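You operate a simulated robot arm through the tools that you are given. There is no shell and no other tool.

The job below is to be done with a simulated robot arm. You get a single attempt, and the scene is never put back.

## Task
Pull the 2  plug and bring the cream meter's pointer into green.
Fine: plug in the plug rest and coil slider at START before the brass link goes ON, range to LOW only after that, pointer set by the coil slider and never past the scale's end, link OFF and range HIGH afterwards, other plugs left alone. Set down upright: what you pick out. Where these are worked on the way, their far stop is far enough and under half their travel is too little: brass link.

It is judged by the outcome, as a careful person would: the job done as asked, and still so three seconds after it is handed in. It fails if anything else is knocked over, pushed out of place, dropped, spilled or broken.

## Robot
A 6-joint arm with a two-finger gripper, fixed in place. Base frame: the origin is on the floor under the middle of its stand, x ahead of it, y to its left, z up; the work surface is at about z = 0.806. Lengths are in m, angles in rad, forces in N, time in s.
With the tool pointing down near the work surface it reaches from about 0.12 to 0.68 m from the base axis. Its first joint turns from -1.152 to 1.152 rad. Payload 2.45 kg.
Tool frame: the origin (TCP) lies between the finger pads and is the grasp point; the fingertips stand 0.03 m ahead of it; z points along the fingers, y is the line along which they close. The gripper opens to 0.106 m; its body begins 0.079 m behind the TCP.
Orientation is told as [roll, pitch, yaw] about the base's x, y, z axes, in that order, counted from this pose: with the fingers straight down and closing along the base's y, the tool's x points along the base's -x, its y along +y and its z along -z.

## Interface
- The arm moves only by the tool apply_moves. Its arguments are lists of equal length, an entry for each row: "rot": the turn, a rotation vector about the tool's x, y, z in rad, a list of three; "linear": the shift along the tool's x, y, z in m, a list of three; "grip": the opening, from 0 (shut) to 1 (fully open). In form: {"rot": [[rx, ry, rz], ...], "linear": [[tx, ty, tz], ...], "grip": [grip, ...]}. A call has 1 to 20 rows; each row is the pose to reach, as a shift and turn from the pose commanded when the call began, along the tool's axes at that moment. A row lasts 0.2 s, in which the tool goes at most 0.05 m and 0.15 rad; a call with a longer step from one row to the next is refused whole, and so is a gripper value outside its range. A pose out of reach is approached as far as the arm can. The call stops where the force on the tool passes 40 N (or 10 N more than at its start, if that is more) or the arm is blocked; 0.2 s more then pass. Each finger travels about 0.153 m/s and halts on what it meets, pressing with about 31 N; the grip force reading is that of the motor and also rises with nothing between the fingers. The clock runs only during rows and for 0.2 s after the last one: add rows that repeat a pose to give the fingers time. The reply holds the time, the measured pose of the TCP, the force on the tool along the base axes, the opening and the grip force, in the units named above and with some noise, with the torque about the TCP (base axes, N m) and any sound that the robot's microphone picked up.
- Cameras (640 x 400 px; columns grow to the right, rows downward): "scene" is fixed at [0.0643, 0.4304, 1.4099]; the picture's right is [-0.69, -0.72, 0.00], its down [-0.37, 0.35, -0.86] and it looks along [0.62, -0.59, -0.51] (base axes); focal length 370 px, centre (320, 200). "wrist" rides on the gripper at [0.076, -0.002, -0.106] in the tool frame; the picture's right is [0.02, 1.00, 0.00], its down [-0.78, 0.02, -0.62] and it looks along [-0.62, 0.01, 0.78] (tool axes); focal length 247 px, centre (320, 200).
- grab_frame(camera): a new picture of that camera. The clock stands still meanwhile.
- measure_at(camera, pixels): for up to 12 pixels [column, row] of the newest picture of that camera ("zoom" is the newest enlarged one), the place [x, y, z] in the base frame of the surface seen there, good to about 0.002 m, but the place of the scene camera against the robot may be out by one fixed shift of up to 0.012 m in any direction. The clock stands still meanwhile.
- close_up(camera, box): a new picture of the part [left, top, right, bottom] of that camera's present view, enlarged. The clock stands still meanwhile.
- close_job(): hands the job in; it is judged then, once.

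Unless the task says otherwise, let go and move clear before handing in.

The tools are called after "Emit:" as name(argument=value, ...) on one line, values as JSON. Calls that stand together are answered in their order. apply_moves: Moves the arm, as the interface text tells. Its arguments: {"type":"object","properties":{"rot":{"type":"array","items":{"type":"array","items":{"type":"number"}}},"linear":{"type":"array","items":{"type":"array","items":{"type":"number"}}},"grip":{"type":"array","items":{"type":"number"}}},"required":["rot","linear","grip"]} The other tools are called the same way: grab_frame (camera) takes a picture; measure_at (camera, pixels) gives the place of the surface under pixels of a picture; close_up (camera, box) takes an enlarged picture of a part of a camera's view; close_job () hands the job in.

At the start:

```text
t: 0.0
tool_pos: [0.3733, -0.1412, 1.1453]
orientation: [-0.003, 0.0, -0.001]
force: [0.9, -0.3, -0.4]
moment: [-0.06, -0.01, 0.0]
finger_gap: 0.1058
grasp_force: 0.1
```

scene: 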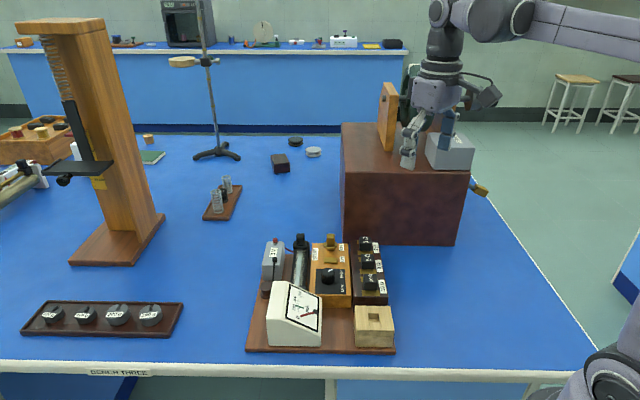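
wrist: 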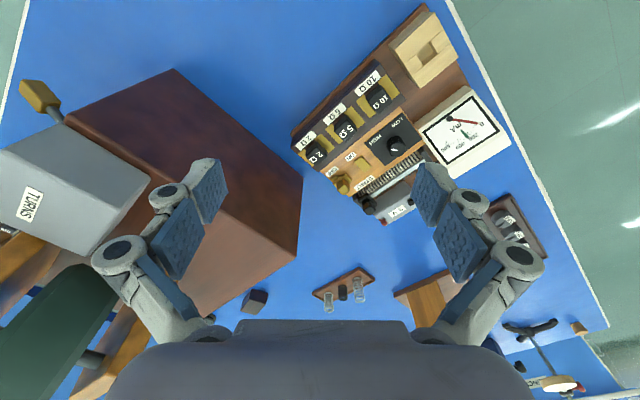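

The scene picture shows the meter board around pixels (250-395, 235-350), with plugs at about (365,245)-(372,285), the range switch at (330,275), and the wooden rest at (375,325). I'll take enlarged looks from both cameras.

Emit:
close_up(camera="scene", box=[240, 225, 400, 355])

Emit:
close_up(camera="wrist", box=[290, 0, 520, 220])

```text
3.08 times, centred on (320, 290) of scene
```

zoom: 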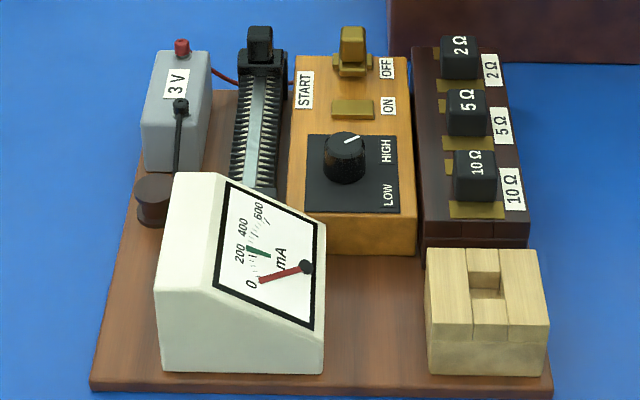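

```text
1.82 times, centred on (405, 110) of wrist
```

zoom: 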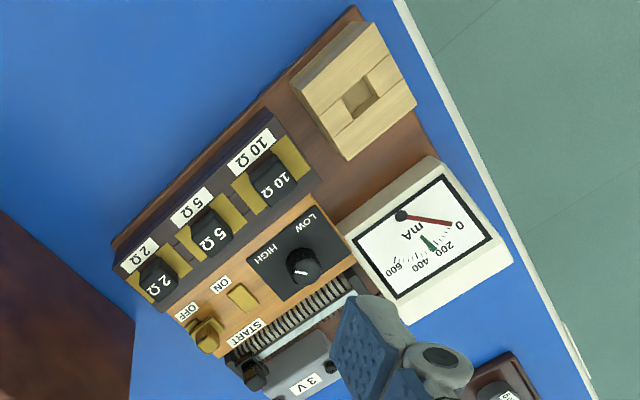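

The enlarged wrist view shows the 2 Ω plug at (158,278), the rest's hole at (357,98), the link knob at (207,335), the range knob at (302,265) and the slider knob at (252,375). The link is at OFF, range at HIGH and the slider near START. I'll measure these places.

Emit:
measure_at(camera="zoom", pixels=[[158, 280], [212, 232], [272, 180], [357, 98], [207, 338], [242, 298], [302, 265], [252, 372], [345, 45], [400, 100], [340, 135], [300, 85]])

Emit:
grab_frame(camera="scene")

```text
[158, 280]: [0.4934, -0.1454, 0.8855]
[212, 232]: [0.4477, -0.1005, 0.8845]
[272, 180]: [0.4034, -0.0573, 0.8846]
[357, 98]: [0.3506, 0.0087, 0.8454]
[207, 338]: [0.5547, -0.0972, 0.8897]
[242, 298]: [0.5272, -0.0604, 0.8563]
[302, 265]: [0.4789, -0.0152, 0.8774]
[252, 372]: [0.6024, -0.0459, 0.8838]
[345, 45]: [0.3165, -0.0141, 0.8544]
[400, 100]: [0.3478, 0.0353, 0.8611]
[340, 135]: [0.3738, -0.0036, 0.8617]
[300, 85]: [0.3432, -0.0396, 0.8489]
```

```text
taken
```

scene: 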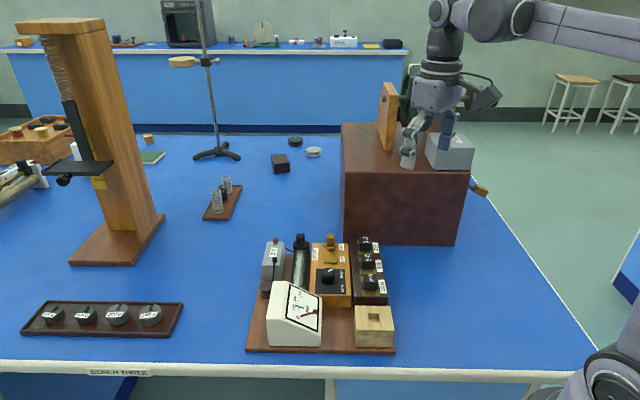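

The plugs line up along a diagonal of about -44° in base axes. Next I'll measure the tall brown box close to the 2 Ω plug, plus surrounding items, so I know the clearances.

Emit:
grab_frame(camera="wrist")

Emit:
measure_at(camera="wrist", pixels=[[172, 72], [300, 178], [296, 250], [215, 315], [145, 180], [75, 115], [293, 135], [425, 8], [510, 140], [355, 220], [330, 290], [420, 300]])

Emit:
measure_at(camera="scene", pixels=[[342, 125], [342, 235], [470, 170], [455, 245], [400, 150], [365, 245], [368, 263], [371, 281], [375, 318], [331, 241], [300, 240], [328, 275]])

```text
taken
```

wrist: 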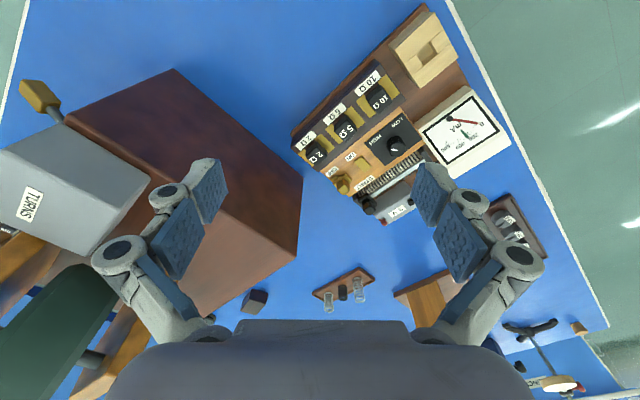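

```text
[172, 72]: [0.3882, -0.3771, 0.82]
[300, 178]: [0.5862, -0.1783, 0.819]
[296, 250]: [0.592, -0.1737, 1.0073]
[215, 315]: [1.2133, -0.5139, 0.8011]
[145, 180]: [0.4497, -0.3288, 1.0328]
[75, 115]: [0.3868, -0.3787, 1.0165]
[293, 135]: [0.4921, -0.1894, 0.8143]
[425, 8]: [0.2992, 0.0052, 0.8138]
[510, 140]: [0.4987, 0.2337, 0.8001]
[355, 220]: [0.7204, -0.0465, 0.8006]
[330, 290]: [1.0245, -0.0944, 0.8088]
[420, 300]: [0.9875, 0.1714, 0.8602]
```

```text
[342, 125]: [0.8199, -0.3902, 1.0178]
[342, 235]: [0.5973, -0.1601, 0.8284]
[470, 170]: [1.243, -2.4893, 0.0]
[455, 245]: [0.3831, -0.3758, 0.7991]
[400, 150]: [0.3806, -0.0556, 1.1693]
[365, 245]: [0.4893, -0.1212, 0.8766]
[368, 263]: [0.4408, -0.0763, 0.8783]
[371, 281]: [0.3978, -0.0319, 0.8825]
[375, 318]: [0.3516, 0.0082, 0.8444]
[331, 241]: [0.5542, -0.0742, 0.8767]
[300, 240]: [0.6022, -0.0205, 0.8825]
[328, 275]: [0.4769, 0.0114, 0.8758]
```

The box wall lies about 0.09 m beyond the 2 Ω plug and is 1.017 m high, so I'll work with yaw -45°: fingers closing along the board's cross direction and the camera turned away from the box. Next I move up and over to view the board squarely.

Emit:
apply_moves(rot=[[0, 0, 0.131], [0, 0, 0.262], [0, 0, 0.393], [0, 0, 0.524], [0, 0, 0.654], [0, 0, 0.785], [0, 0, 0.785]], linear=[[0.003, 0.035, 0.0075], [0.0065, 0.07, 0.015], [0.01, 0.105, 0.0225], [0.013, 0.14, 0.03], [0.0165, 0.175, 0.0375], [0.02, 0.211, 0.045], [0.02, 0.211, 0.045]], grip=[1, 1, 1, 1, 1, 1, 1])

Emit:
grab_frame(camera="wrist")

```text
t: 1.6
tool_pos: [0.3528, 0.0706, 1.101]
orientation: [0.0, -0.002, -0.789]
force: [-0.3, 0.9, 0.7]
moment: [-0.01, 0.01, 0.02]
finger_gap: 0.1061
grasp_force: 0.0
```

```text
taken
```

wrist: 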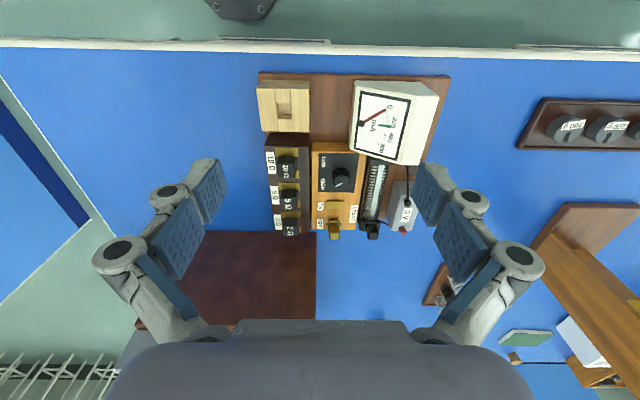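

Emit:
close_up(camera="wrist", box=[240, 65, 460, 245])

```text
2.22 times, centred on (350, 155) of wrist
```

zoom: 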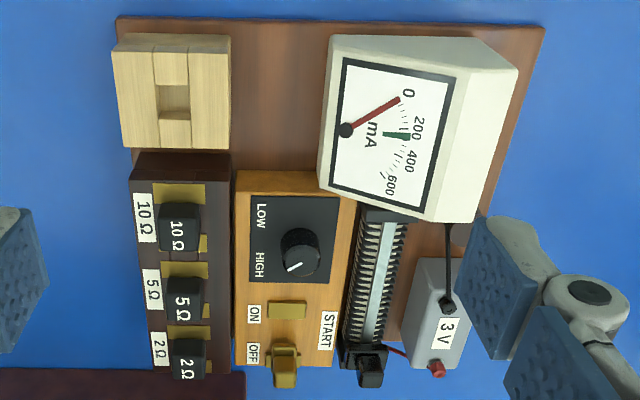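

The view is now squared to the board (plugs at zoom (180,225), (183,300), (187,360); link at (285,370); slider handle (372,372)). I'll measure heights and edges.

Emit:
measure_at(camera="zoom", pixels=[[187, 350], [187, 372], [174, 357], [203, 357], [210, 345], [158, 385], [285, 350], [285, 375], [272, 375], [298, 375], [285, 310], [325, 340]])

Emit:
measure_at(camera="zoom", pixels=[[360, 375], [383, 375], [372, 358], [370, 345], [372, 280], [303, 240], [292, 267], [265, 270], [174, 100], [174, 120], [165, 95], [185, 95]])

Emit:
measure_at(camera="zoom", pixels=[[172, 65], [178, 135], [130, 90], [215, 90], [345, 130], [400, 95], [397, 135], [385, 190], [372, 215], [400, 230], [346, 345], [395, 345]])

```text
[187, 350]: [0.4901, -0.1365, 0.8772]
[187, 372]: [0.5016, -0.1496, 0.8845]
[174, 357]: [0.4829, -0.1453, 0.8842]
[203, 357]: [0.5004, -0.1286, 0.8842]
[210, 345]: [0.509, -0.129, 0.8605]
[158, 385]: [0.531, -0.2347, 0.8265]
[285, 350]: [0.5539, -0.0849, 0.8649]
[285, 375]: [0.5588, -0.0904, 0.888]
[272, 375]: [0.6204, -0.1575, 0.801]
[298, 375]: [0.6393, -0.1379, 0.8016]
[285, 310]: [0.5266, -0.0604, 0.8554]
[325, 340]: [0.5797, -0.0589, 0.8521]
```

```text
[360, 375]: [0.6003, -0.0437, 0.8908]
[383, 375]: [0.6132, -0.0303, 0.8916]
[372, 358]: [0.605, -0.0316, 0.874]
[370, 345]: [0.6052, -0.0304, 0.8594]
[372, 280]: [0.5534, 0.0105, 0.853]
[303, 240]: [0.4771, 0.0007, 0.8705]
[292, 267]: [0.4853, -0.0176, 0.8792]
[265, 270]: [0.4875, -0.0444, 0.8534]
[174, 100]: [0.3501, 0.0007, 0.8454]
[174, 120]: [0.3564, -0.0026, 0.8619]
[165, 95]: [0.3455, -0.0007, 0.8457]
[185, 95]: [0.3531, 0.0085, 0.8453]
```

```text
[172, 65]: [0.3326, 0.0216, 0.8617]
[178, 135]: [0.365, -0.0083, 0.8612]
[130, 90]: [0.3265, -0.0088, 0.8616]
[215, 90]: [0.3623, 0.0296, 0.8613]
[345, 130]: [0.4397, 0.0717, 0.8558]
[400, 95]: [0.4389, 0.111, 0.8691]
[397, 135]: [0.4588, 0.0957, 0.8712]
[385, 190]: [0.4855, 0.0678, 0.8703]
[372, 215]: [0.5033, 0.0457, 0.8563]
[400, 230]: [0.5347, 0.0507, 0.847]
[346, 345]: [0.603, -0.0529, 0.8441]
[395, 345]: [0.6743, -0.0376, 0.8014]
```

Plug caps top out at z≈0.8845 on a surface at 0.8605; the rest's top is at 0.8615 and its hole floor at 0.845. I'll enlarge further on the rest, the 2 Ω plug/link area, and the slider.

Emit:
close_up(camera="wrist", box=[255, 73, 325, 138])

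Emit:
measure_at(camera="zoom", pixels=[[30, 90], [510, 80], [60, 570], [500, 560], [190, 200], [370, 200], [190, 400], [370, 400], [280, 250], [280, 350], [280, 150], [280, 460]])

Emit:
close_up(camera="wrist", box=[262, 140, 332, 240])

Emit:
close_up(camera="wrist", box=[310, 140, 420, 245])

```text
6.15 times, centred on (290, 106) of wrist
```

zoom: 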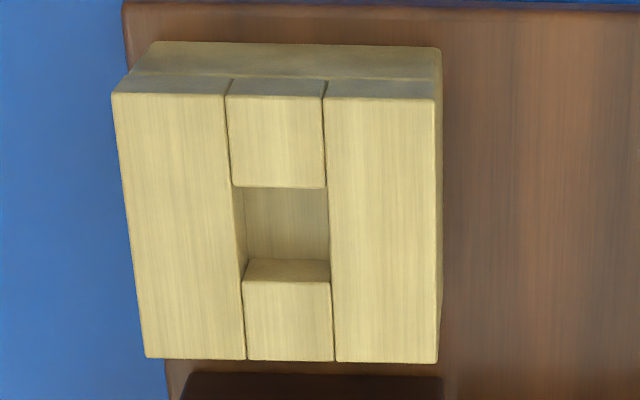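

```text
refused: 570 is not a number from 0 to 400
```

```text
4.00 times, centred on (297, 190) of wrist
```

zoom: 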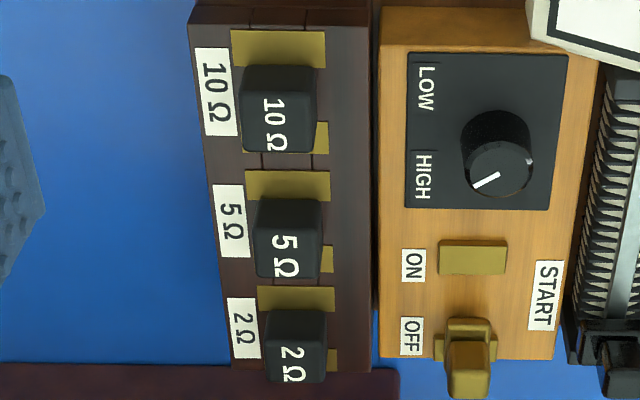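

```text
3.81 times, centred on (365, 192) of wrist
```

zoom: 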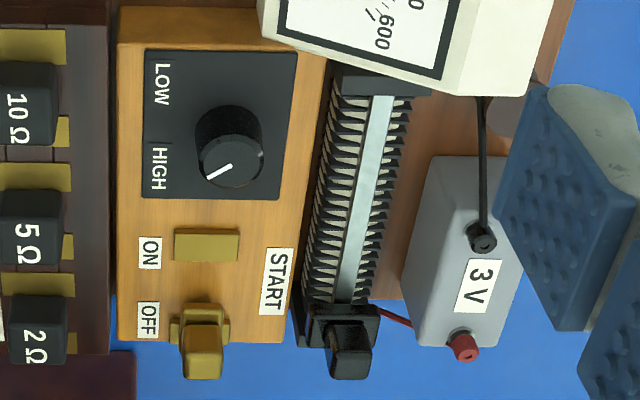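

The rest has a square hole between the two short blocks; the range knob's white line points to HIGH; the link is a brass block with an upright knob at OFF. I'll measure the rest hole and plug edges precisely.

Emit:
close_up(camera="wrist", box=[255, 73, 325, 138])

Emit:
measure_at(camera="zoom", pixels=[[120, 100], [430, 105], [150, 352], [433, 355], [236, 184], [322, 184], [246, 286], [328, 286], [285, 230], [228, 230], [340, 230], [285, 270]])

Emit:
close_up(camera="wrist", box=[262, 140, 332, 240])

Emit:
measure_at(camera="zoom", pixels=[[272, 345], [322, 345], [276, 376], [322, 376], [300, 320], [300, 340], [300, 378], [295, 298], [333, 360], [260, 240], [315, 240], [290, 270]])

Emit:
measure_at(camera="zoom", pixels=[[452, 374], [485, 374], [468, 350], [468, 390], [468, 328], [440, 347], [492, 347], [472, 258], [445, 258], [502, 258], [498, 160], [498, 120]])

```text
6.15 times, centred on (290, 106) of wrist
```

zoom: 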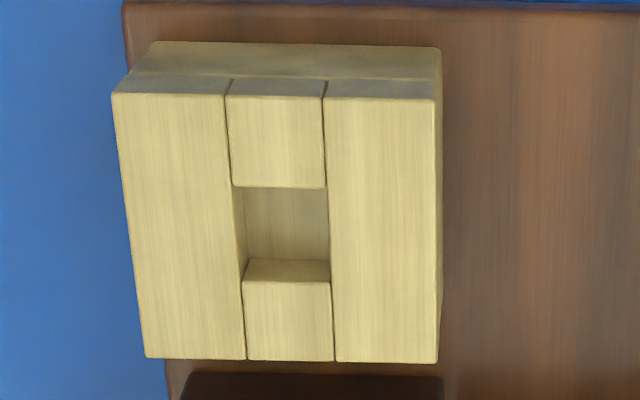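

```text
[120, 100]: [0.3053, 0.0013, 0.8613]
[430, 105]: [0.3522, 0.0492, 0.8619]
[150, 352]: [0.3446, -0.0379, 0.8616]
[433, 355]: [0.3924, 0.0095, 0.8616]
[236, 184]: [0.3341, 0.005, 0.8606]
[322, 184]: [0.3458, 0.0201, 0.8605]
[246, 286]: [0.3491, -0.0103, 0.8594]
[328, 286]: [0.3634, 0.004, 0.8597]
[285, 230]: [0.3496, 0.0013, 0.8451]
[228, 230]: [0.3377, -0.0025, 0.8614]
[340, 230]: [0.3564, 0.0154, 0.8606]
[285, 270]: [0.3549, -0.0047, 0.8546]
```

```text
4.00 times, centred on (297, 190) of wrist
```

zoom: 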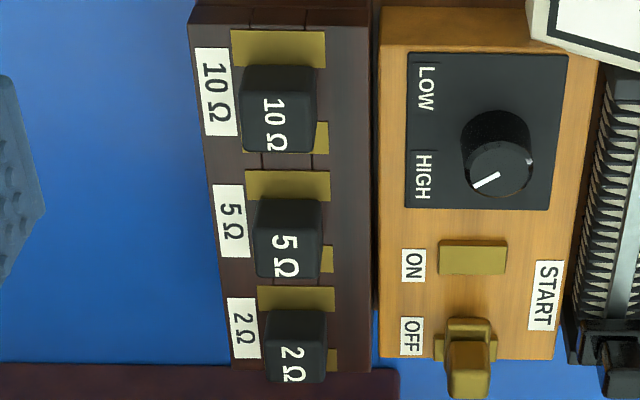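

```text
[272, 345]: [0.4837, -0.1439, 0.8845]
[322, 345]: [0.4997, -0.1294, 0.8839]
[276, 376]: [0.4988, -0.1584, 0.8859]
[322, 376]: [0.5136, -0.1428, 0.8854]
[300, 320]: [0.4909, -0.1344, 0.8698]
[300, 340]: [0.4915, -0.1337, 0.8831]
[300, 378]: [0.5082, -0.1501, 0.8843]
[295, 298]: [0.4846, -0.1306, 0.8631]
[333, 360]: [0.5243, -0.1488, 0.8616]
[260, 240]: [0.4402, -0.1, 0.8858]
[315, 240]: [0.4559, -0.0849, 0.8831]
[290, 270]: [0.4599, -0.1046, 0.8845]
```

```text
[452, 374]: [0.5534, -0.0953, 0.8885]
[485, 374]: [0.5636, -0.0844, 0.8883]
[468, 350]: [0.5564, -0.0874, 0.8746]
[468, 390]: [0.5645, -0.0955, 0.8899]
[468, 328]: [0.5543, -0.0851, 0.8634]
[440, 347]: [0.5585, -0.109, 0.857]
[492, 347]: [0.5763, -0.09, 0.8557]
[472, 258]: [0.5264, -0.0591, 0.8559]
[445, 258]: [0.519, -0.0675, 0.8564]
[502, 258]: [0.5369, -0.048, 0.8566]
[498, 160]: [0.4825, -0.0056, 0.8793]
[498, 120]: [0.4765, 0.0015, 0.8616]
```

The rest's hole centre is about u=0.2425, v=0.250 (board axes) and the plug centre about u=0.455, v=0.251, cap about 0.026 wide. I'll check the gripper's shape and the slider/meter state in the scene view before descending.

Emit:
close_up(camera="scene", box=[300, 0, 560, 200])

Emit:
close_up(camera="scene", box=[240, 225, 400, 355])

```text
2.00 times, centred on (430, 100) of scene
```

zoom: 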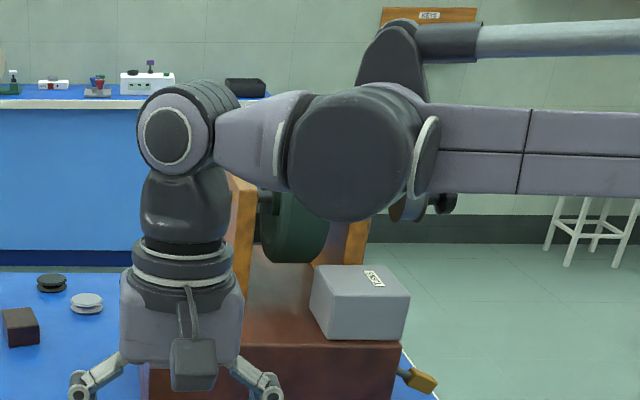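

```text
3.08 times, centred on (320, 290) of scene
```

zoom: 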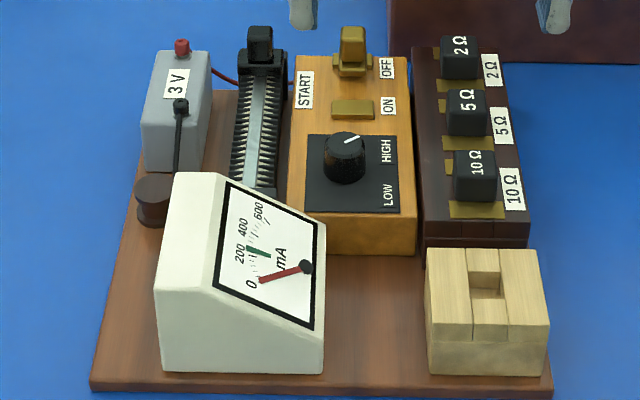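

The board close-up shows the slider at the START end, pointer at 0. The forearm and wrist hang to the right of the tool, so I'll measure the "TURNS" box and posts on top of the brown box before moving near them.

Emit:
grab_frame(camera="scene")

Emit:
measure_at(camera="scene", pixels=[[455, 135], [486, 136], [503, 147], [420, 92], [422, 115], [448, 120], [478, 112], [515, 80], [474, 78], [395, 68], [445, 160], [483, 170]])

```text
taken
```

scene: 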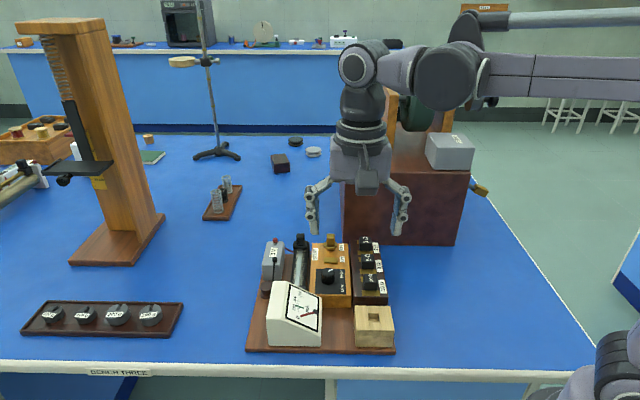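

```text
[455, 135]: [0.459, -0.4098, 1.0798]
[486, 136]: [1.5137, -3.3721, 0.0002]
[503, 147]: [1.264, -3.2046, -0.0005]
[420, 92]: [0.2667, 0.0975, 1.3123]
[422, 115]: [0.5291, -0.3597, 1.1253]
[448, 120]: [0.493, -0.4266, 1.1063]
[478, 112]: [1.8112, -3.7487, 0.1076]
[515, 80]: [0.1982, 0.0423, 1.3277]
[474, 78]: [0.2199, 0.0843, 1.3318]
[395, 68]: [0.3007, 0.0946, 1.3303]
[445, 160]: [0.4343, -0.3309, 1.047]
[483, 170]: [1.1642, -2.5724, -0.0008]
```

Nothing on top of the brown box lies under the forearm path (the wrist joint sits about 0.13 m towards the base from the tool). I'll move above the 2 Ω plug with the gripper about half open and stop at z≈0.96 to check alignment.

Emit:
apply_moves(rot=[[0, 0, 0], [0, 0, 0], [0, 0, 0], [0, 0, 0], [0, 0, 0], [0, 0, 0], [0, 0, 0], [0, 0, 0], [0, 0, 0], [0, 0, 0], [0, 0, 0]], linear=[[-0.0426, -0.008, 0], [-0.085, -0.016, 0], [-0.128, -0.024, 0], [-0.17, -0.032, 0], [-0.213, -0.04, 0], [-0.2555, -0.0484, 0], [-0.2555, -0.0484, 0.035], [-0.2555, -0.0484, 0.07], [-0.2555, -0.0484, 0.105], [-0.2555, -0.0484, 0.141], [-0.2555, -0.0484, 0.141]], grip=[0.5, 0.5, 0.5, 0.5, 0.5, 0.5, 0.5, 0.5, 0.5, 0.5, 0.5])

Emit:
grab_frame(camera="wrist")

Emit:
grab_frame(camera="scene")

```text
t: 4.0
tool_pos: [0.4986, -0.1472, 0.9622]
orientation: [-0.001, -0.003, -0.785]
force: [0.0, 0.3, -0.3]
moment: [0.01, 0.0, -0.02]
finger_gap: 0.0528
grasp_force: 0.0
```

```text
taken
```

wrist: 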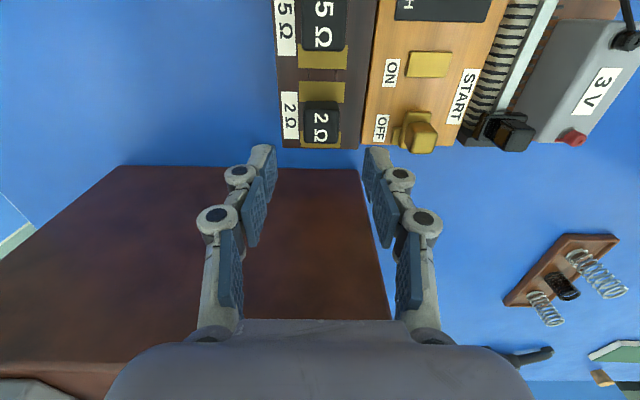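

```text
taken
```

scene: 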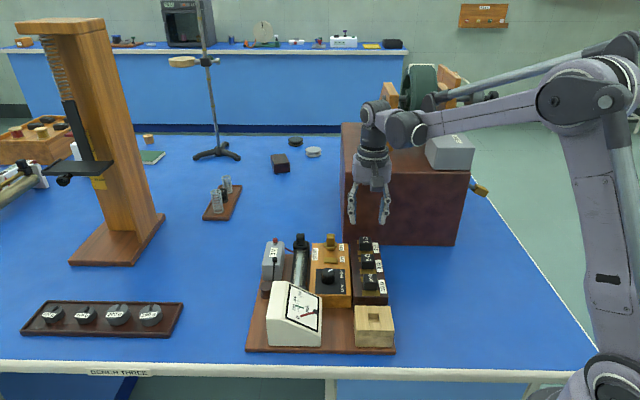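

The plug sits centred between the fingers (cap at about (320,120)). I'll enlarge and measure its cap edges now that it is near.

Emit:
close_up(camera="wrist", box=[260, 70, 460, 160])

Emit:
measure_at(camera="zoom", pixels=[[145, 150], [245, 150], [145, 215], [245, 215], [195, 115], [195, 180], [195, 220], [268, 180], [500, 215], [535, 215], [515, 185], [515, 240]])

```text
3.20 times, centred on (360, 115) of wrist
```

zoom: 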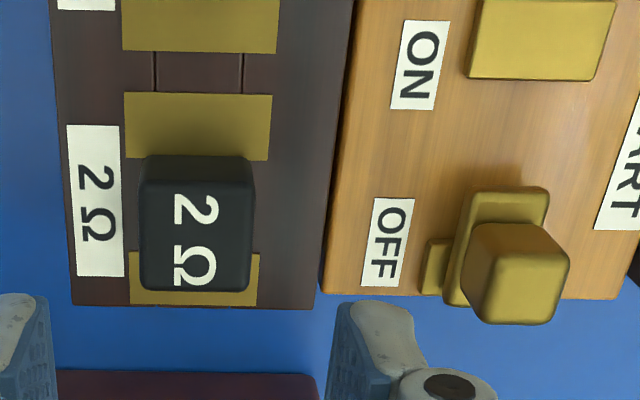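

```text
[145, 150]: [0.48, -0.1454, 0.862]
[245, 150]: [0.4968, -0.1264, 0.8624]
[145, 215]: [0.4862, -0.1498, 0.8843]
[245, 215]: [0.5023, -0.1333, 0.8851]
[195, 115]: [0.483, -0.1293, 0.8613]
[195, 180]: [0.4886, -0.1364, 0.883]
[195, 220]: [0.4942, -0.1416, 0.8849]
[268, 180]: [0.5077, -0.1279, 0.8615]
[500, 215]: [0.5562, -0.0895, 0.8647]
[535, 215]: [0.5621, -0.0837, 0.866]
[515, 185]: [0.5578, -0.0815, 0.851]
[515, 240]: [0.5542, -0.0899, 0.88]
```

The cap spans about u 0.441–0.463 and v 0.237–0.262 (centre 0.4525, 0.2495), so I'll shift 4 mm back and 1 mm across, then descend so the fingertips stop about 4 mm above the brass.

Emit:
apply_moves(rot=[[0, 0, 0], [0, 0, 0], [0, 0, 0], [0, 0, 0], [0, 0, 0], [0, 0, 0]], linear=[[0.004, 0.001, 0.0], [0.004, 0.001, 0.02], [0.004, 0.001, 0.04], [0.004, 0.001, 0.055], [0.004, 0.001, 0.065], [0.004, 0.001, 0.065]], grip=[0.5, 0.5, 0.5, 0.5, 0.5, 0.5])

Emit:
grab_frame(camera="wrist")

Emit:
grab_frame(camera="scene")

```text
t: 5.4
tool_pos: [0.4977, -0.1416, 0.8951]
orientation: [0.001, -0.001, -0.788]
force: [0.1, 0.1, -0.7]
moment: [0.0, -0.01, 0.01]
finger_gap: 0.053
grasp_force: 0.1
```

```text
taken
```

wrist: 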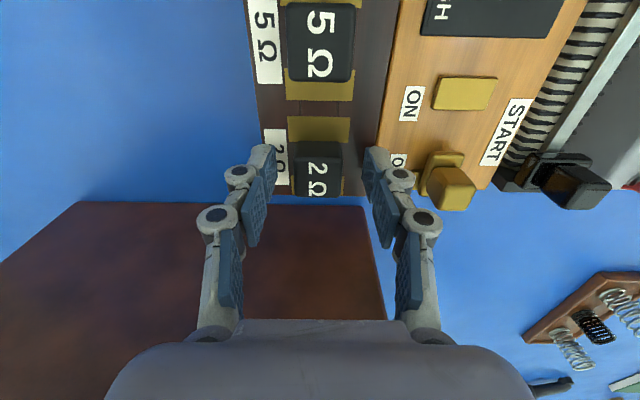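

```text
taken
```

scene: 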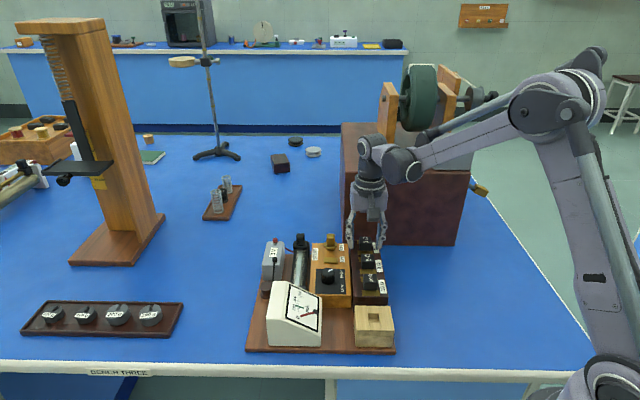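

The fingers straddle the 2 Ω cap with even gaps (cap columns 293–345 between pads at 275 and 365). Closing now.

Emit:
apply_moves(rot=[[0, 0, 0], [0, 0, 0], [0, 0, 0]], linear=[[0, 0, 0], [0, 0, 0], [0, 0, 0]], grip=[0.3, 0.1, 0.1])

Emit:
close_up(camera="wrist", box=[220, 80, 420, 220])

```text
t: 6.2
tool_pos: [0.4989, -0.1432, 0.8956]
orientation: [0.0, -0.002, -0.787]
force: [1.2, 0.2, 0.9]
moment: [0.01, -0.07, 0.01]
finger_gap: 0.0268
grasp_force: 31.4
```

```text
2.86 times, centred on (320, 150) of wrist
```

zoom: 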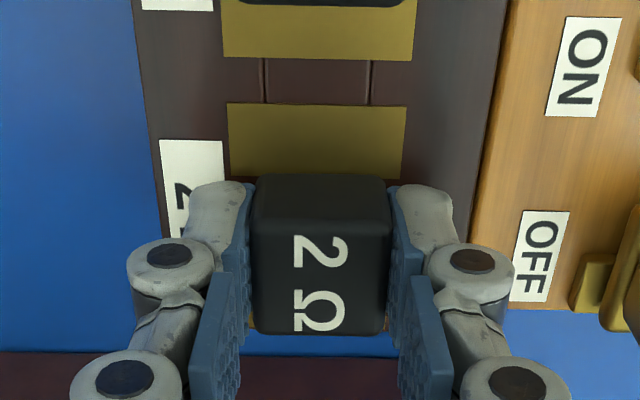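

The cap is held (gap 0.0268 m, 31 N). Now I pull it straight up slowly.

Emit:
apply_moves(rot=[[0, 0, 0], [0, 0, 0], [0, 0, 0], [0, 0, 0], [0, 0, 0], [0, 0, 0]], linear=[[0, 0, -0.005], [0, 0, -0.012], [0, 0, -0.022], [0, 0, -0.036], [0, 0, -0.05], [0, 0, -0.05]], grip=[0.1, 0.1, 0.1, 0.1, 0.1, 0.1])

Emit:
grab_frame(camera="wrist")

Emit:
close_up(camera="scene", box=[300, 170, 460, 300])

```text
t: 7.6
tool_pos: [0.4974, -0.1414, 0.9432]
orientation: [0.0, -0.002, -0.787]
force: [-0.3, -0.1, 0.1]
moment: [0.01, -0.04, -0.01]
finger_gap: 0.027
grasp_force: 31.5
```

```text
taken
```

wrist: 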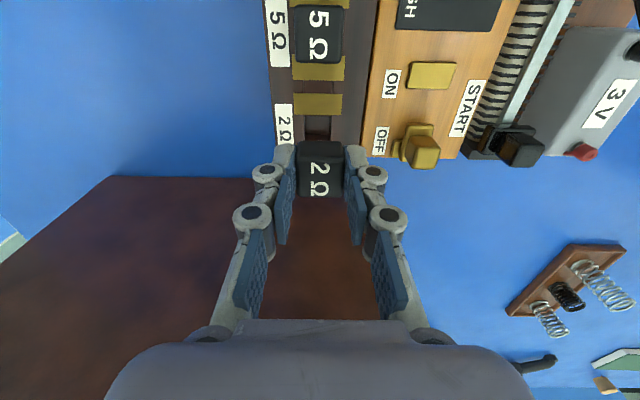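

```text
3.08 times, centred on (380, 235) of scene
```

zoom: 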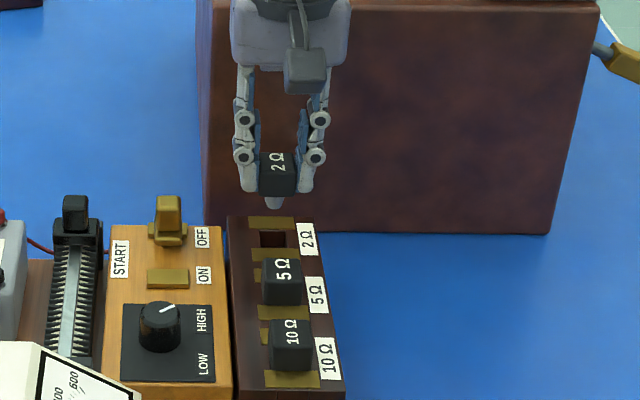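

The plug is out, with its short peg showing below the cap in the scene view. I'll measure where the cap sits relative to the tool before carrying it to the rest.

Emit:
close_up(camera="wrist", box=[270, 120, 370, 220])

Emit:
measure_at(camera="zoom", pixels=[[320, 110], [320, 150], [320, 200], [320, 250], [320, 290], [250, 200], [390, 200]])

Emit:
close_up(camera="scene", box=[350, 200, 410, 250])

```text
4.00 times, centred on (320, 170) of wrist
```

zoom: 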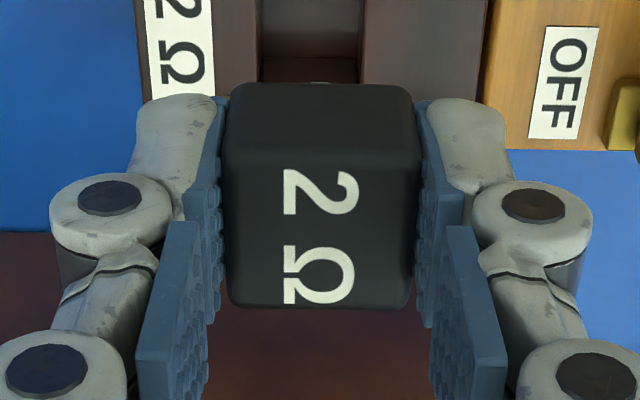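

```text
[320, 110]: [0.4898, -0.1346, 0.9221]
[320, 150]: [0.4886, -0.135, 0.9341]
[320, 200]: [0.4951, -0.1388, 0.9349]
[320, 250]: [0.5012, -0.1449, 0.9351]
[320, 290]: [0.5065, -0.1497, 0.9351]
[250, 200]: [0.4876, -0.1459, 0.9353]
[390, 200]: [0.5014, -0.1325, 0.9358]
```

```text
8.00 times, centred on (380, 225) of scene
```

zoom: 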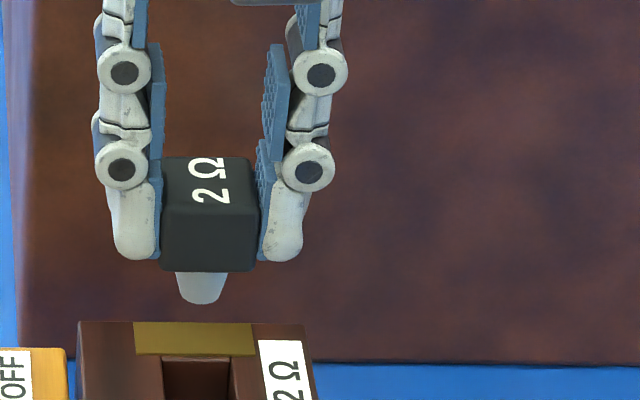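

The cap centre sits about +0.002 in u and 0 in v from the tool centre; the peg is about 14 mm wide tapering, and about 12 mm long. I'll raise, carry it along the row to above the rest, and check alignment there.

Emit:
apply_moves(rot=[[0, 0, 0], [0, 0, 0], [0, 0, 0], [0, 0, 0], [0, 0, 0], [0, 0, 0], [0, 0, 0], [0, 0, 0], [0, 0, 0]], linear=[[0, 0, -0.02], [0, 0, -0.035], [0.035, 0, -0.035], [0.07, -0.001, -0.035], [0.105, -0.001, -0.035], [0.14, -0.002, -0.035], [0.175, -0.002, -0.035], [0.2105, -0.002, -0.035], [0.2105, -0.002, -0.035]], grip=[0.1, 0.1, 0.1, 0.1, 0.1, 0.1, 0.1, 0.1, 0.1])

Emit:
close_up(camera="wrist", box=[220, 60, 420, 220])

Emit:
close_up(camera="scene", box=[320, 230, 430, 360])

```text
t: 9.6
tool_pos: [0.347, 0.0094, 0.9829]
orientation: [0.0, -0.001, -0.786]
force: [-0.2, -0.2, -0.5]
moment: [0.02, -0.01, 0.01]
finger_gap: 0.0268
grasp_force: 30.8
```

```text
2.50 times, centred on (320, 140) of wrist
```

zoom: 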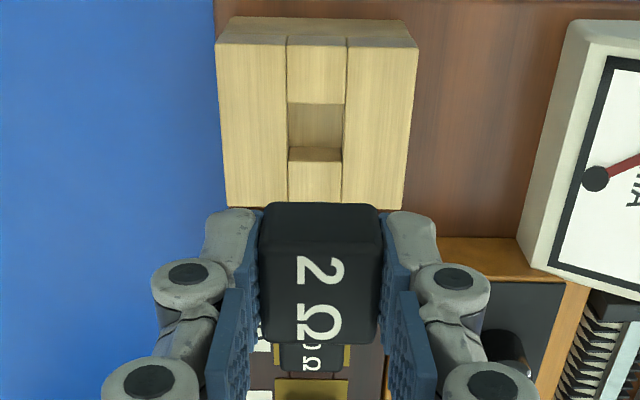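

```text
3.08 times, centred on (375, 295) of scene
```

zoom: 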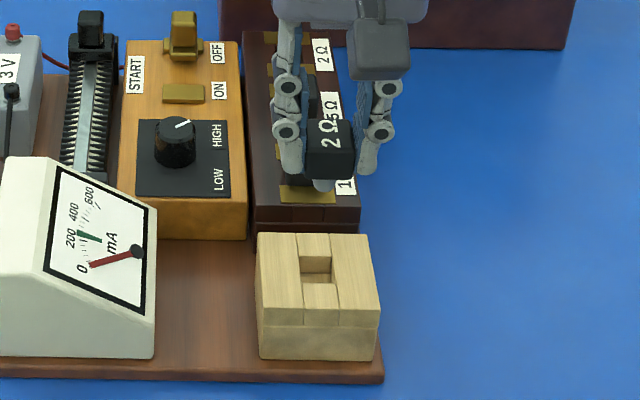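

The plug hangs just above and in front of the rest view-wise. I'll measure the hole edges and the cap edges in the same wrist picture to get their relative offset.

Emit:
close_up(camera="wrist", box=[270, 60, 370, 200])

Emit:
measure_at(camera="zoom", pixels=[[320, 120], [320, 200], [320, 340], [320, 375], [280, 370], [360, 370], [320, 85], [320, 180], [285, 120], [355, 120], [280, 150], [360, 150]])

```text
2.86 times, centred on (320, 130) of wrist
```

zoom: 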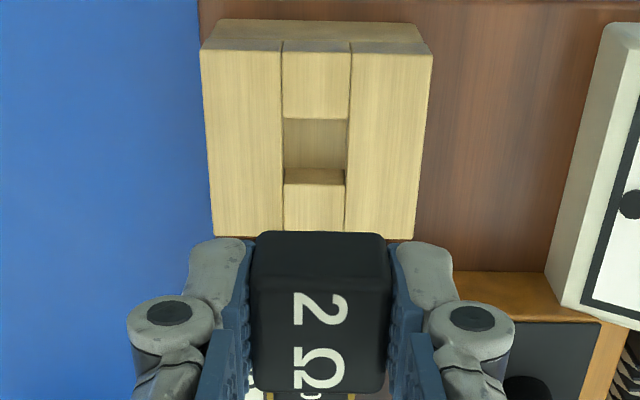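

```text
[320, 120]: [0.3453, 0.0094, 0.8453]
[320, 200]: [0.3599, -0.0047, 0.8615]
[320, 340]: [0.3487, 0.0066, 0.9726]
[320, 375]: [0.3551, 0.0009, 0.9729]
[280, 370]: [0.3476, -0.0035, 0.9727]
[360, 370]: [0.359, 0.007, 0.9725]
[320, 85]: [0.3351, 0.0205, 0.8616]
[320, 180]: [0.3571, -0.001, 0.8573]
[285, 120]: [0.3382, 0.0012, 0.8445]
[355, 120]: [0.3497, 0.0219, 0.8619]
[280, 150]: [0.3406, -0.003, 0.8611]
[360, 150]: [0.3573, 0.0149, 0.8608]
```

The hole centre is at u 0.2430, v 0.2494 and the cap centre at u 0.2413, v 0.2511, so I shift +1.7 mm in u and -1.7 mm in v, then descend to just above seated height.

Emit:
apply_moves(rot=[[0, 0, 0], [0, 0, 0], [0, 0, 0], [0, 0, 0], [0, 0, 0], [0, 0, 0], [0, 0, 0]], linear=[[-0.0017, -0.0017, 0.01], [-0.0017, -0.0017, 0.035], [-0.0017, -0.0017, 0.055], [-0.0017, -0.0017, 0.068], [-0.0017, -0.0017, 0.076], [-0.0017, -0.0017, 0.082], [-0.0017, -0.0017, 0.082]], grip=[0.1, 0.1, 0.1, 0.1, 0.1, 0.1, 0.1])

Emit:
close_up(camera="wrist", box=[220, 80, 420, 220])

Emit:
close_up(camera="scene", box=[320, 250, 430, 360])

```text
t: 11.2
tool_pos: [0.3458, 0.0025, 0.8987]
orientation: [-0.001, -0.001, -0.784]
force: [-2.2, 2.4, 0.2]
moment: [0.14, 0.11, -0.04]
finger_gap: 0.0266
grasp_force: 31.2
```

```text
2.86 times, centred on (320, 150) of wrist
```

zoom: 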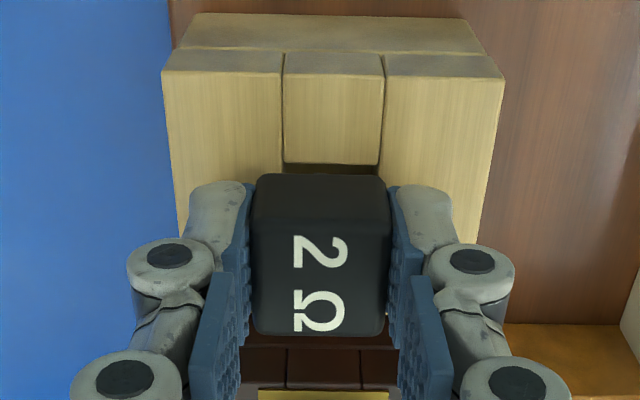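

```text
3.64 times, centred on (375, 305) of scene
```

zoom: 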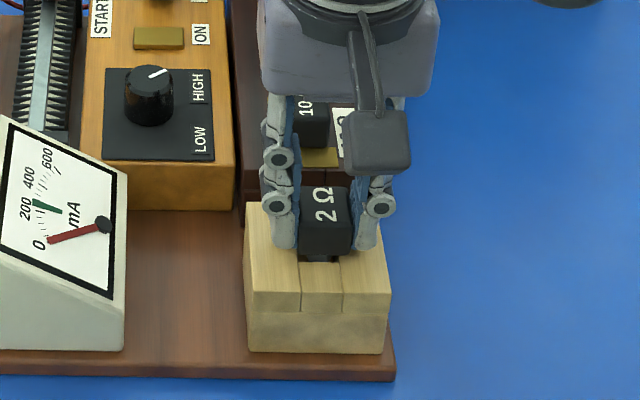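

There is a sideways reading of about 3 N towards -u, and hole is still visible in front of the cap (zoom rows 163–175), so the peg is touching the far wall. I'll measure the cap against the rest here.

Emit:
close_up(camera="wrist", box=[270, 90, 370, 200])

Emit:
measure_at(camera="zoom", pixels=[[320, 60], [320, 150], [320, 185], [320, 200], [320, 215], [320, 260], [320, 300], [320, 360], [260, 330], [385, 330], [280, 140], [365, 140]])

```text
3.64 times, centred on (320, 145) of wrist
```

zoom: 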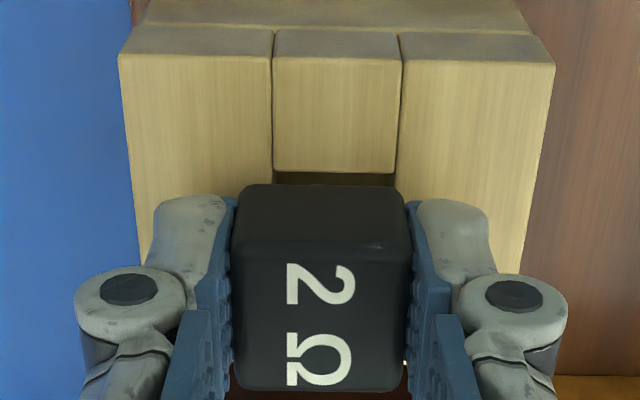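

```text
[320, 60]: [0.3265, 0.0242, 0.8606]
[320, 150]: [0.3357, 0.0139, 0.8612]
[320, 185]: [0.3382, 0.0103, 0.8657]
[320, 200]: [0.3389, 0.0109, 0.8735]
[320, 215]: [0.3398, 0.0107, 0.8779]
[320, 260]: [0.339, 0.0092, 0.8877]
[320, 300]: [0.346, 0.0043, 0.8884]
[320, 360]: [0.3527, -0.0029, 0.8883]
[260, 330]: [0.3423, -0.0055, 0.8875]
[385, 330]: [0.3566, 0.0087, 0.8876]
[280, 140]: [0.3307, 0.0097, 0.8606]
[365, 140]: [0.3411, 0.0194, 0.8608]
```

The peg is already in the hole (cap bottom ~3 mm above the top) but about 2.5 mm too far in +u and 2 mm short in v. I'll recentre by those amounts and read the force.

Emit:
apply_moves(rot=[[0, 0, 0], [0, 0, 0], [0, 0, 0]], linear=[[0.0012, 0.001, 0], [0.0025, 0.002, 0], [0.0025, 0.002, 0]], grip=[0.1, 0.1, 0.1])

Emit:
close_up(camera="wrist", box=[270, 90, 370, 200])

```text
t: 12.0
tool_pos: [0.3478, 0.0079, 0.8974]
orientation: [0.002, 0.0, -0.785]
force: [1.0, 0.1, 0.3]
moment: [-0.01, 0.02, 0.01]
finger_gap: 0.0272
grasp_force: 31.0
```

```text
3.64 times, centred on (320, 145) of wrist
```

zoom: 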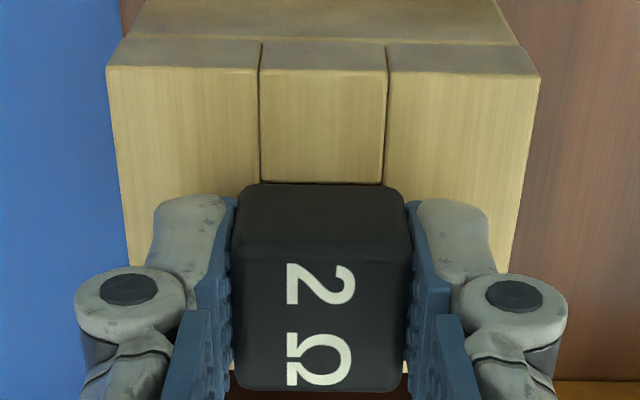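

The sideways force is gone and the cap now covers the hole, centred on the middle block. I'll lower the last few millimetres gently.

Emit:
apply_moves(rot=[[0, 0, 0], [0, 0, 0], [0, 0, 0], [0, 0, 0]], linear=[[0.0005, 0, 0.001], [0.0008, 0, 0.002], [0.0008, 0, 0.003], [0.0008, 0, 0.003]], grip=[0.1, 0.1, 0.1, 0.1])

Emit:
close_up(camera="wrist", box=[270, 90, 370, 200])

Emit:
measure_at(camera="zoom", pixels=[[320, 280], [320, 340], [320, 150], [200, 150]])

```text
t: 13.0
tool_pos: [0.347, 0.0068, 0.8949]
orientation: [0.0, -0.002, -0.785]
force: [0.5, 0.0, -1.0]
moment: [0.0, -0.01, 0.04]
finger_gap: 0.0268
grasp_force: 31.0
```

```text
3.64 times, centred on (320, 145) of wrist
```

zoom: 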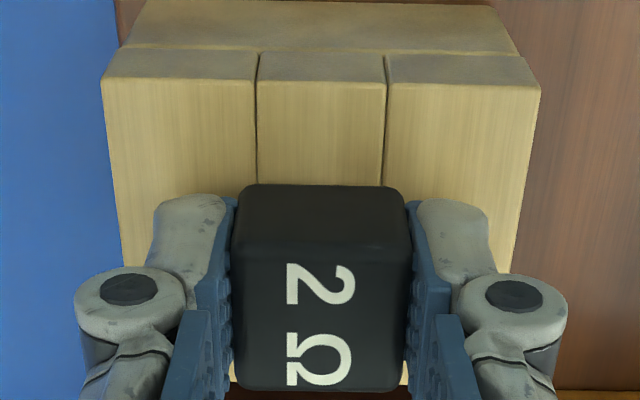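

```text
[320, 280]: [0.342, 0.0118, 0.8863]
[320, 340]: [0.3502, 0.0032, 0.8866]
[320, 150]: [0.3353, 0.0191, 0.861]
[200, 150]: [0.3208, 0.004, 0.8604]
```

The cap top reads 0.8864, under 1 mm from seated. One more small step to feel contact.

Emit:
apply_moves(rot=[[0, 0, 0], [0, 0, 0], [0, 0, 0]], linear=[[0, 0, 0.0006], [0, 0, 0.0012], [0, 0, 0.0012]], grip=[0.1, 0.1, 0.1])

```text
t: 13.8
tool_pos: [0.3469, 0.0068, 0.895]
orientation: [0.001, -0.001, -0.786]
force: [-0.5, -0.2, 15.5]
moment: [-0.04, -0.06, 0.06]
finger_gap: 0.0267
grasp_force: 31.1
```

A 15.5 N upward reaction says the cap is seated on the rest. I'll ease the pressure off and open the fingers.

Emit:
apply_moves(rot=[[0, 0, 0], [0, 0, 0], [0, 0, 0], [0, 0, 0]], linear=[[0, 0, -0.0008], [0, 0, -0.0008], [0, 0, -0.0008], [0, 0, -0.0008]], grip=[0.1, 0.3, 0.5, 0.5])

Emit:
close_up(camera="wrist", box=[220, 80, 420, 220])

```text
t: 14.8
tool_pos: [0.3465, 0.0061, 0.8963]
orientation: [0.0, -0.001, -0.785]
force: [-0.1, 0.3, -0.1]
moment: [-0.02, 0.02, -0.01]
finger_gap: 0.0529
grasp_force: 0.1
```

```text
2.86 times, centred on (320, 150) of wrist
```

zoom: 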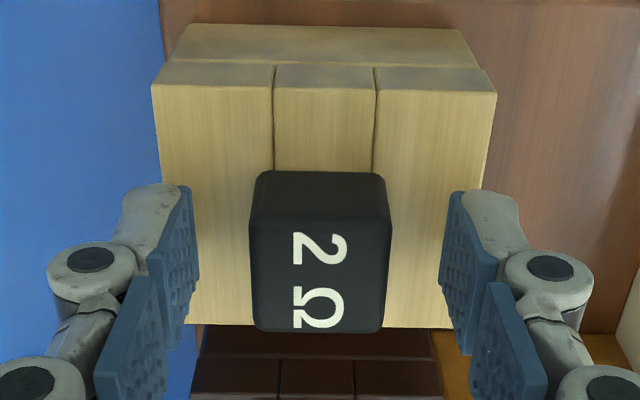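

The 2 Ω plug stands seated and level in the rest. I'll raise clear and move over for a close look at the slider, link, and range knob.

Emit:
apply_moves(rot=[[0, 0, 0], [0, 0, 0], [0, 0, 0], [0, 0, 0], [0, 0, 0], [0, 0, 0], [0, 0, 0]], linear=[[0, 0, -0.03], [0, 0, -0.06], [0, 0, -0.1], [-0.03, 0.03, -0.12], [-0.06, 0.06, -0.12], [-0.09, 0.09, -0.12], [-0.09, 0.09, -0.12]], grip=[0.5, 0.5, 0.5, 0.5, 0.5, 0.5, 0.5])

Emit:
grab_frame(camera="wrist")

Emit:
close_up(camera="scene", box=[240, 225, 400, 355])

```text
t: 16.4
tool_pos: [0.4711, 0.0043, 1.0143]
orientation: [0.0, -0.002, -0.785]
force: [0.3, 0.1, -0.7]
moment: [-0.02, 0.01, 0.01]
finger_gap: 0.053
grasp_force: 0.0
```

```text
taken
```

wrist: 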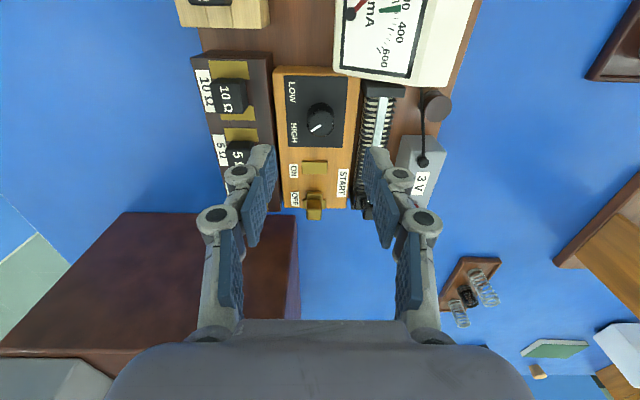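

```text
3.08 times, centred on (320, 290) of scene
```

zoom: 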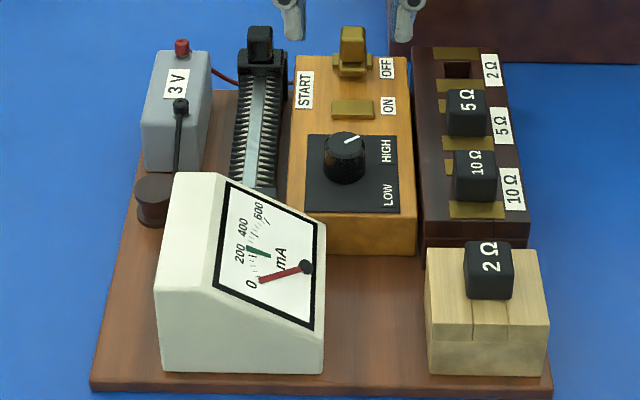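

The board shows the 2 Ω plug upright in the rest, link at OFF, range at HIGH. I'll move sideways to look closely at the slider carriage at START.

Emit:
apply_moves(rot=[[0, 0, 0], [0, 0, 0], [0, 0, 0]], linear=[[-0.02, 0.04, 0.0], [-0.02, 0.07, 0.01], [-0.02, 0.07, 0.01]], grip=[0.5, 0.5, 0.5])

Emit:
close_up(camera="wrist", box=[230, 40, 410, 200])

Emit:
close_up(camera="scene", box=[270, 225, 350, 295])

```text
t: 17.2
tool_pos: [0.5377, 0.0401, 1.0039]
orientation: [0.0, -0.001, -0.784]
force: [-0.3, 0.5, 0.5]
moment: [0.0, -0.02, 0.04]
finger_gap: 0.0528
grasp_force: 0.1
```

```text
2.50 times, centred on (320, 120) of wrist
```

zoom: 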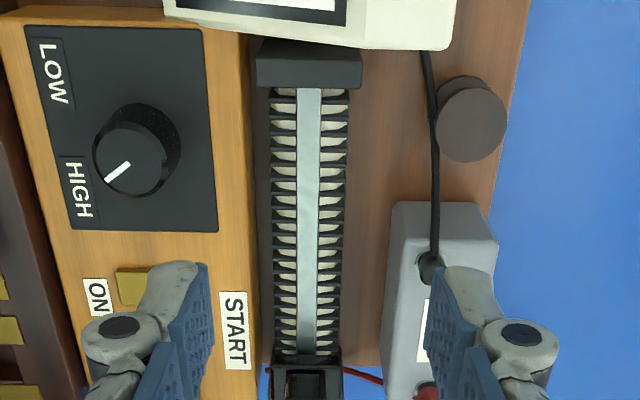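

```text
5.71 times, centred on (310, 260) of scene
```

zoom: 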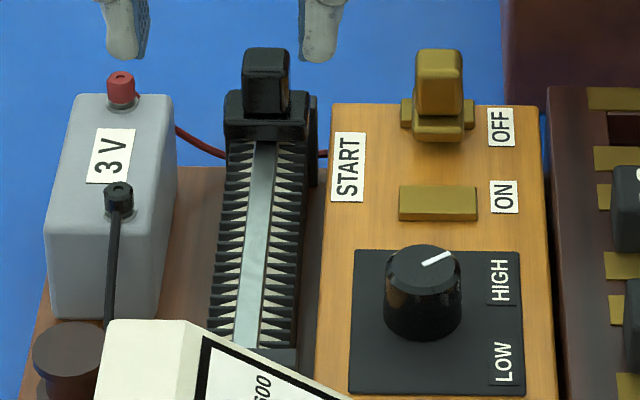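

The carriage sits beyond the START label, at the far end of the coil (zoom bottom row 370). I'll move nearer so I can see whether it is right at its end stop, and measure its knob.

Emit:
apply_moves(rot=[[0, 0, 0], [0, 0, 0], [0, 0, 0]], linear=[[-0.03, -0.003, 0.01], [-0.06, -0.003, 0.02], [-0.06, -0.003, 0.02]], grip=[0.5, 0.5, 0.5])

Emit:
close_up(camera="wrist", box=[200, 40, 400, 200])

```text
t: 18.0
tool_pos: [0.5795, -0.0051, 0.9849]
orientation: [-0.001, -0.004, -0.786]
force: [-0.2, 0.2, 0.2]
moment: [-0.02, -0.03, -0.02]
finger_gap: 0.0531
grasp_force: 0.1
```

```text
2.50 times, centred on (300, 120) of wrist
```

zoom: 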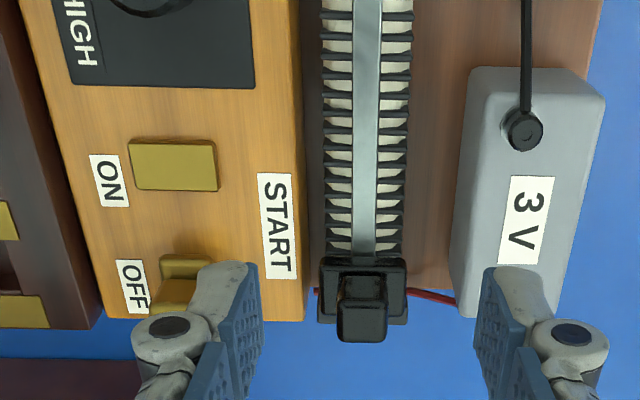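

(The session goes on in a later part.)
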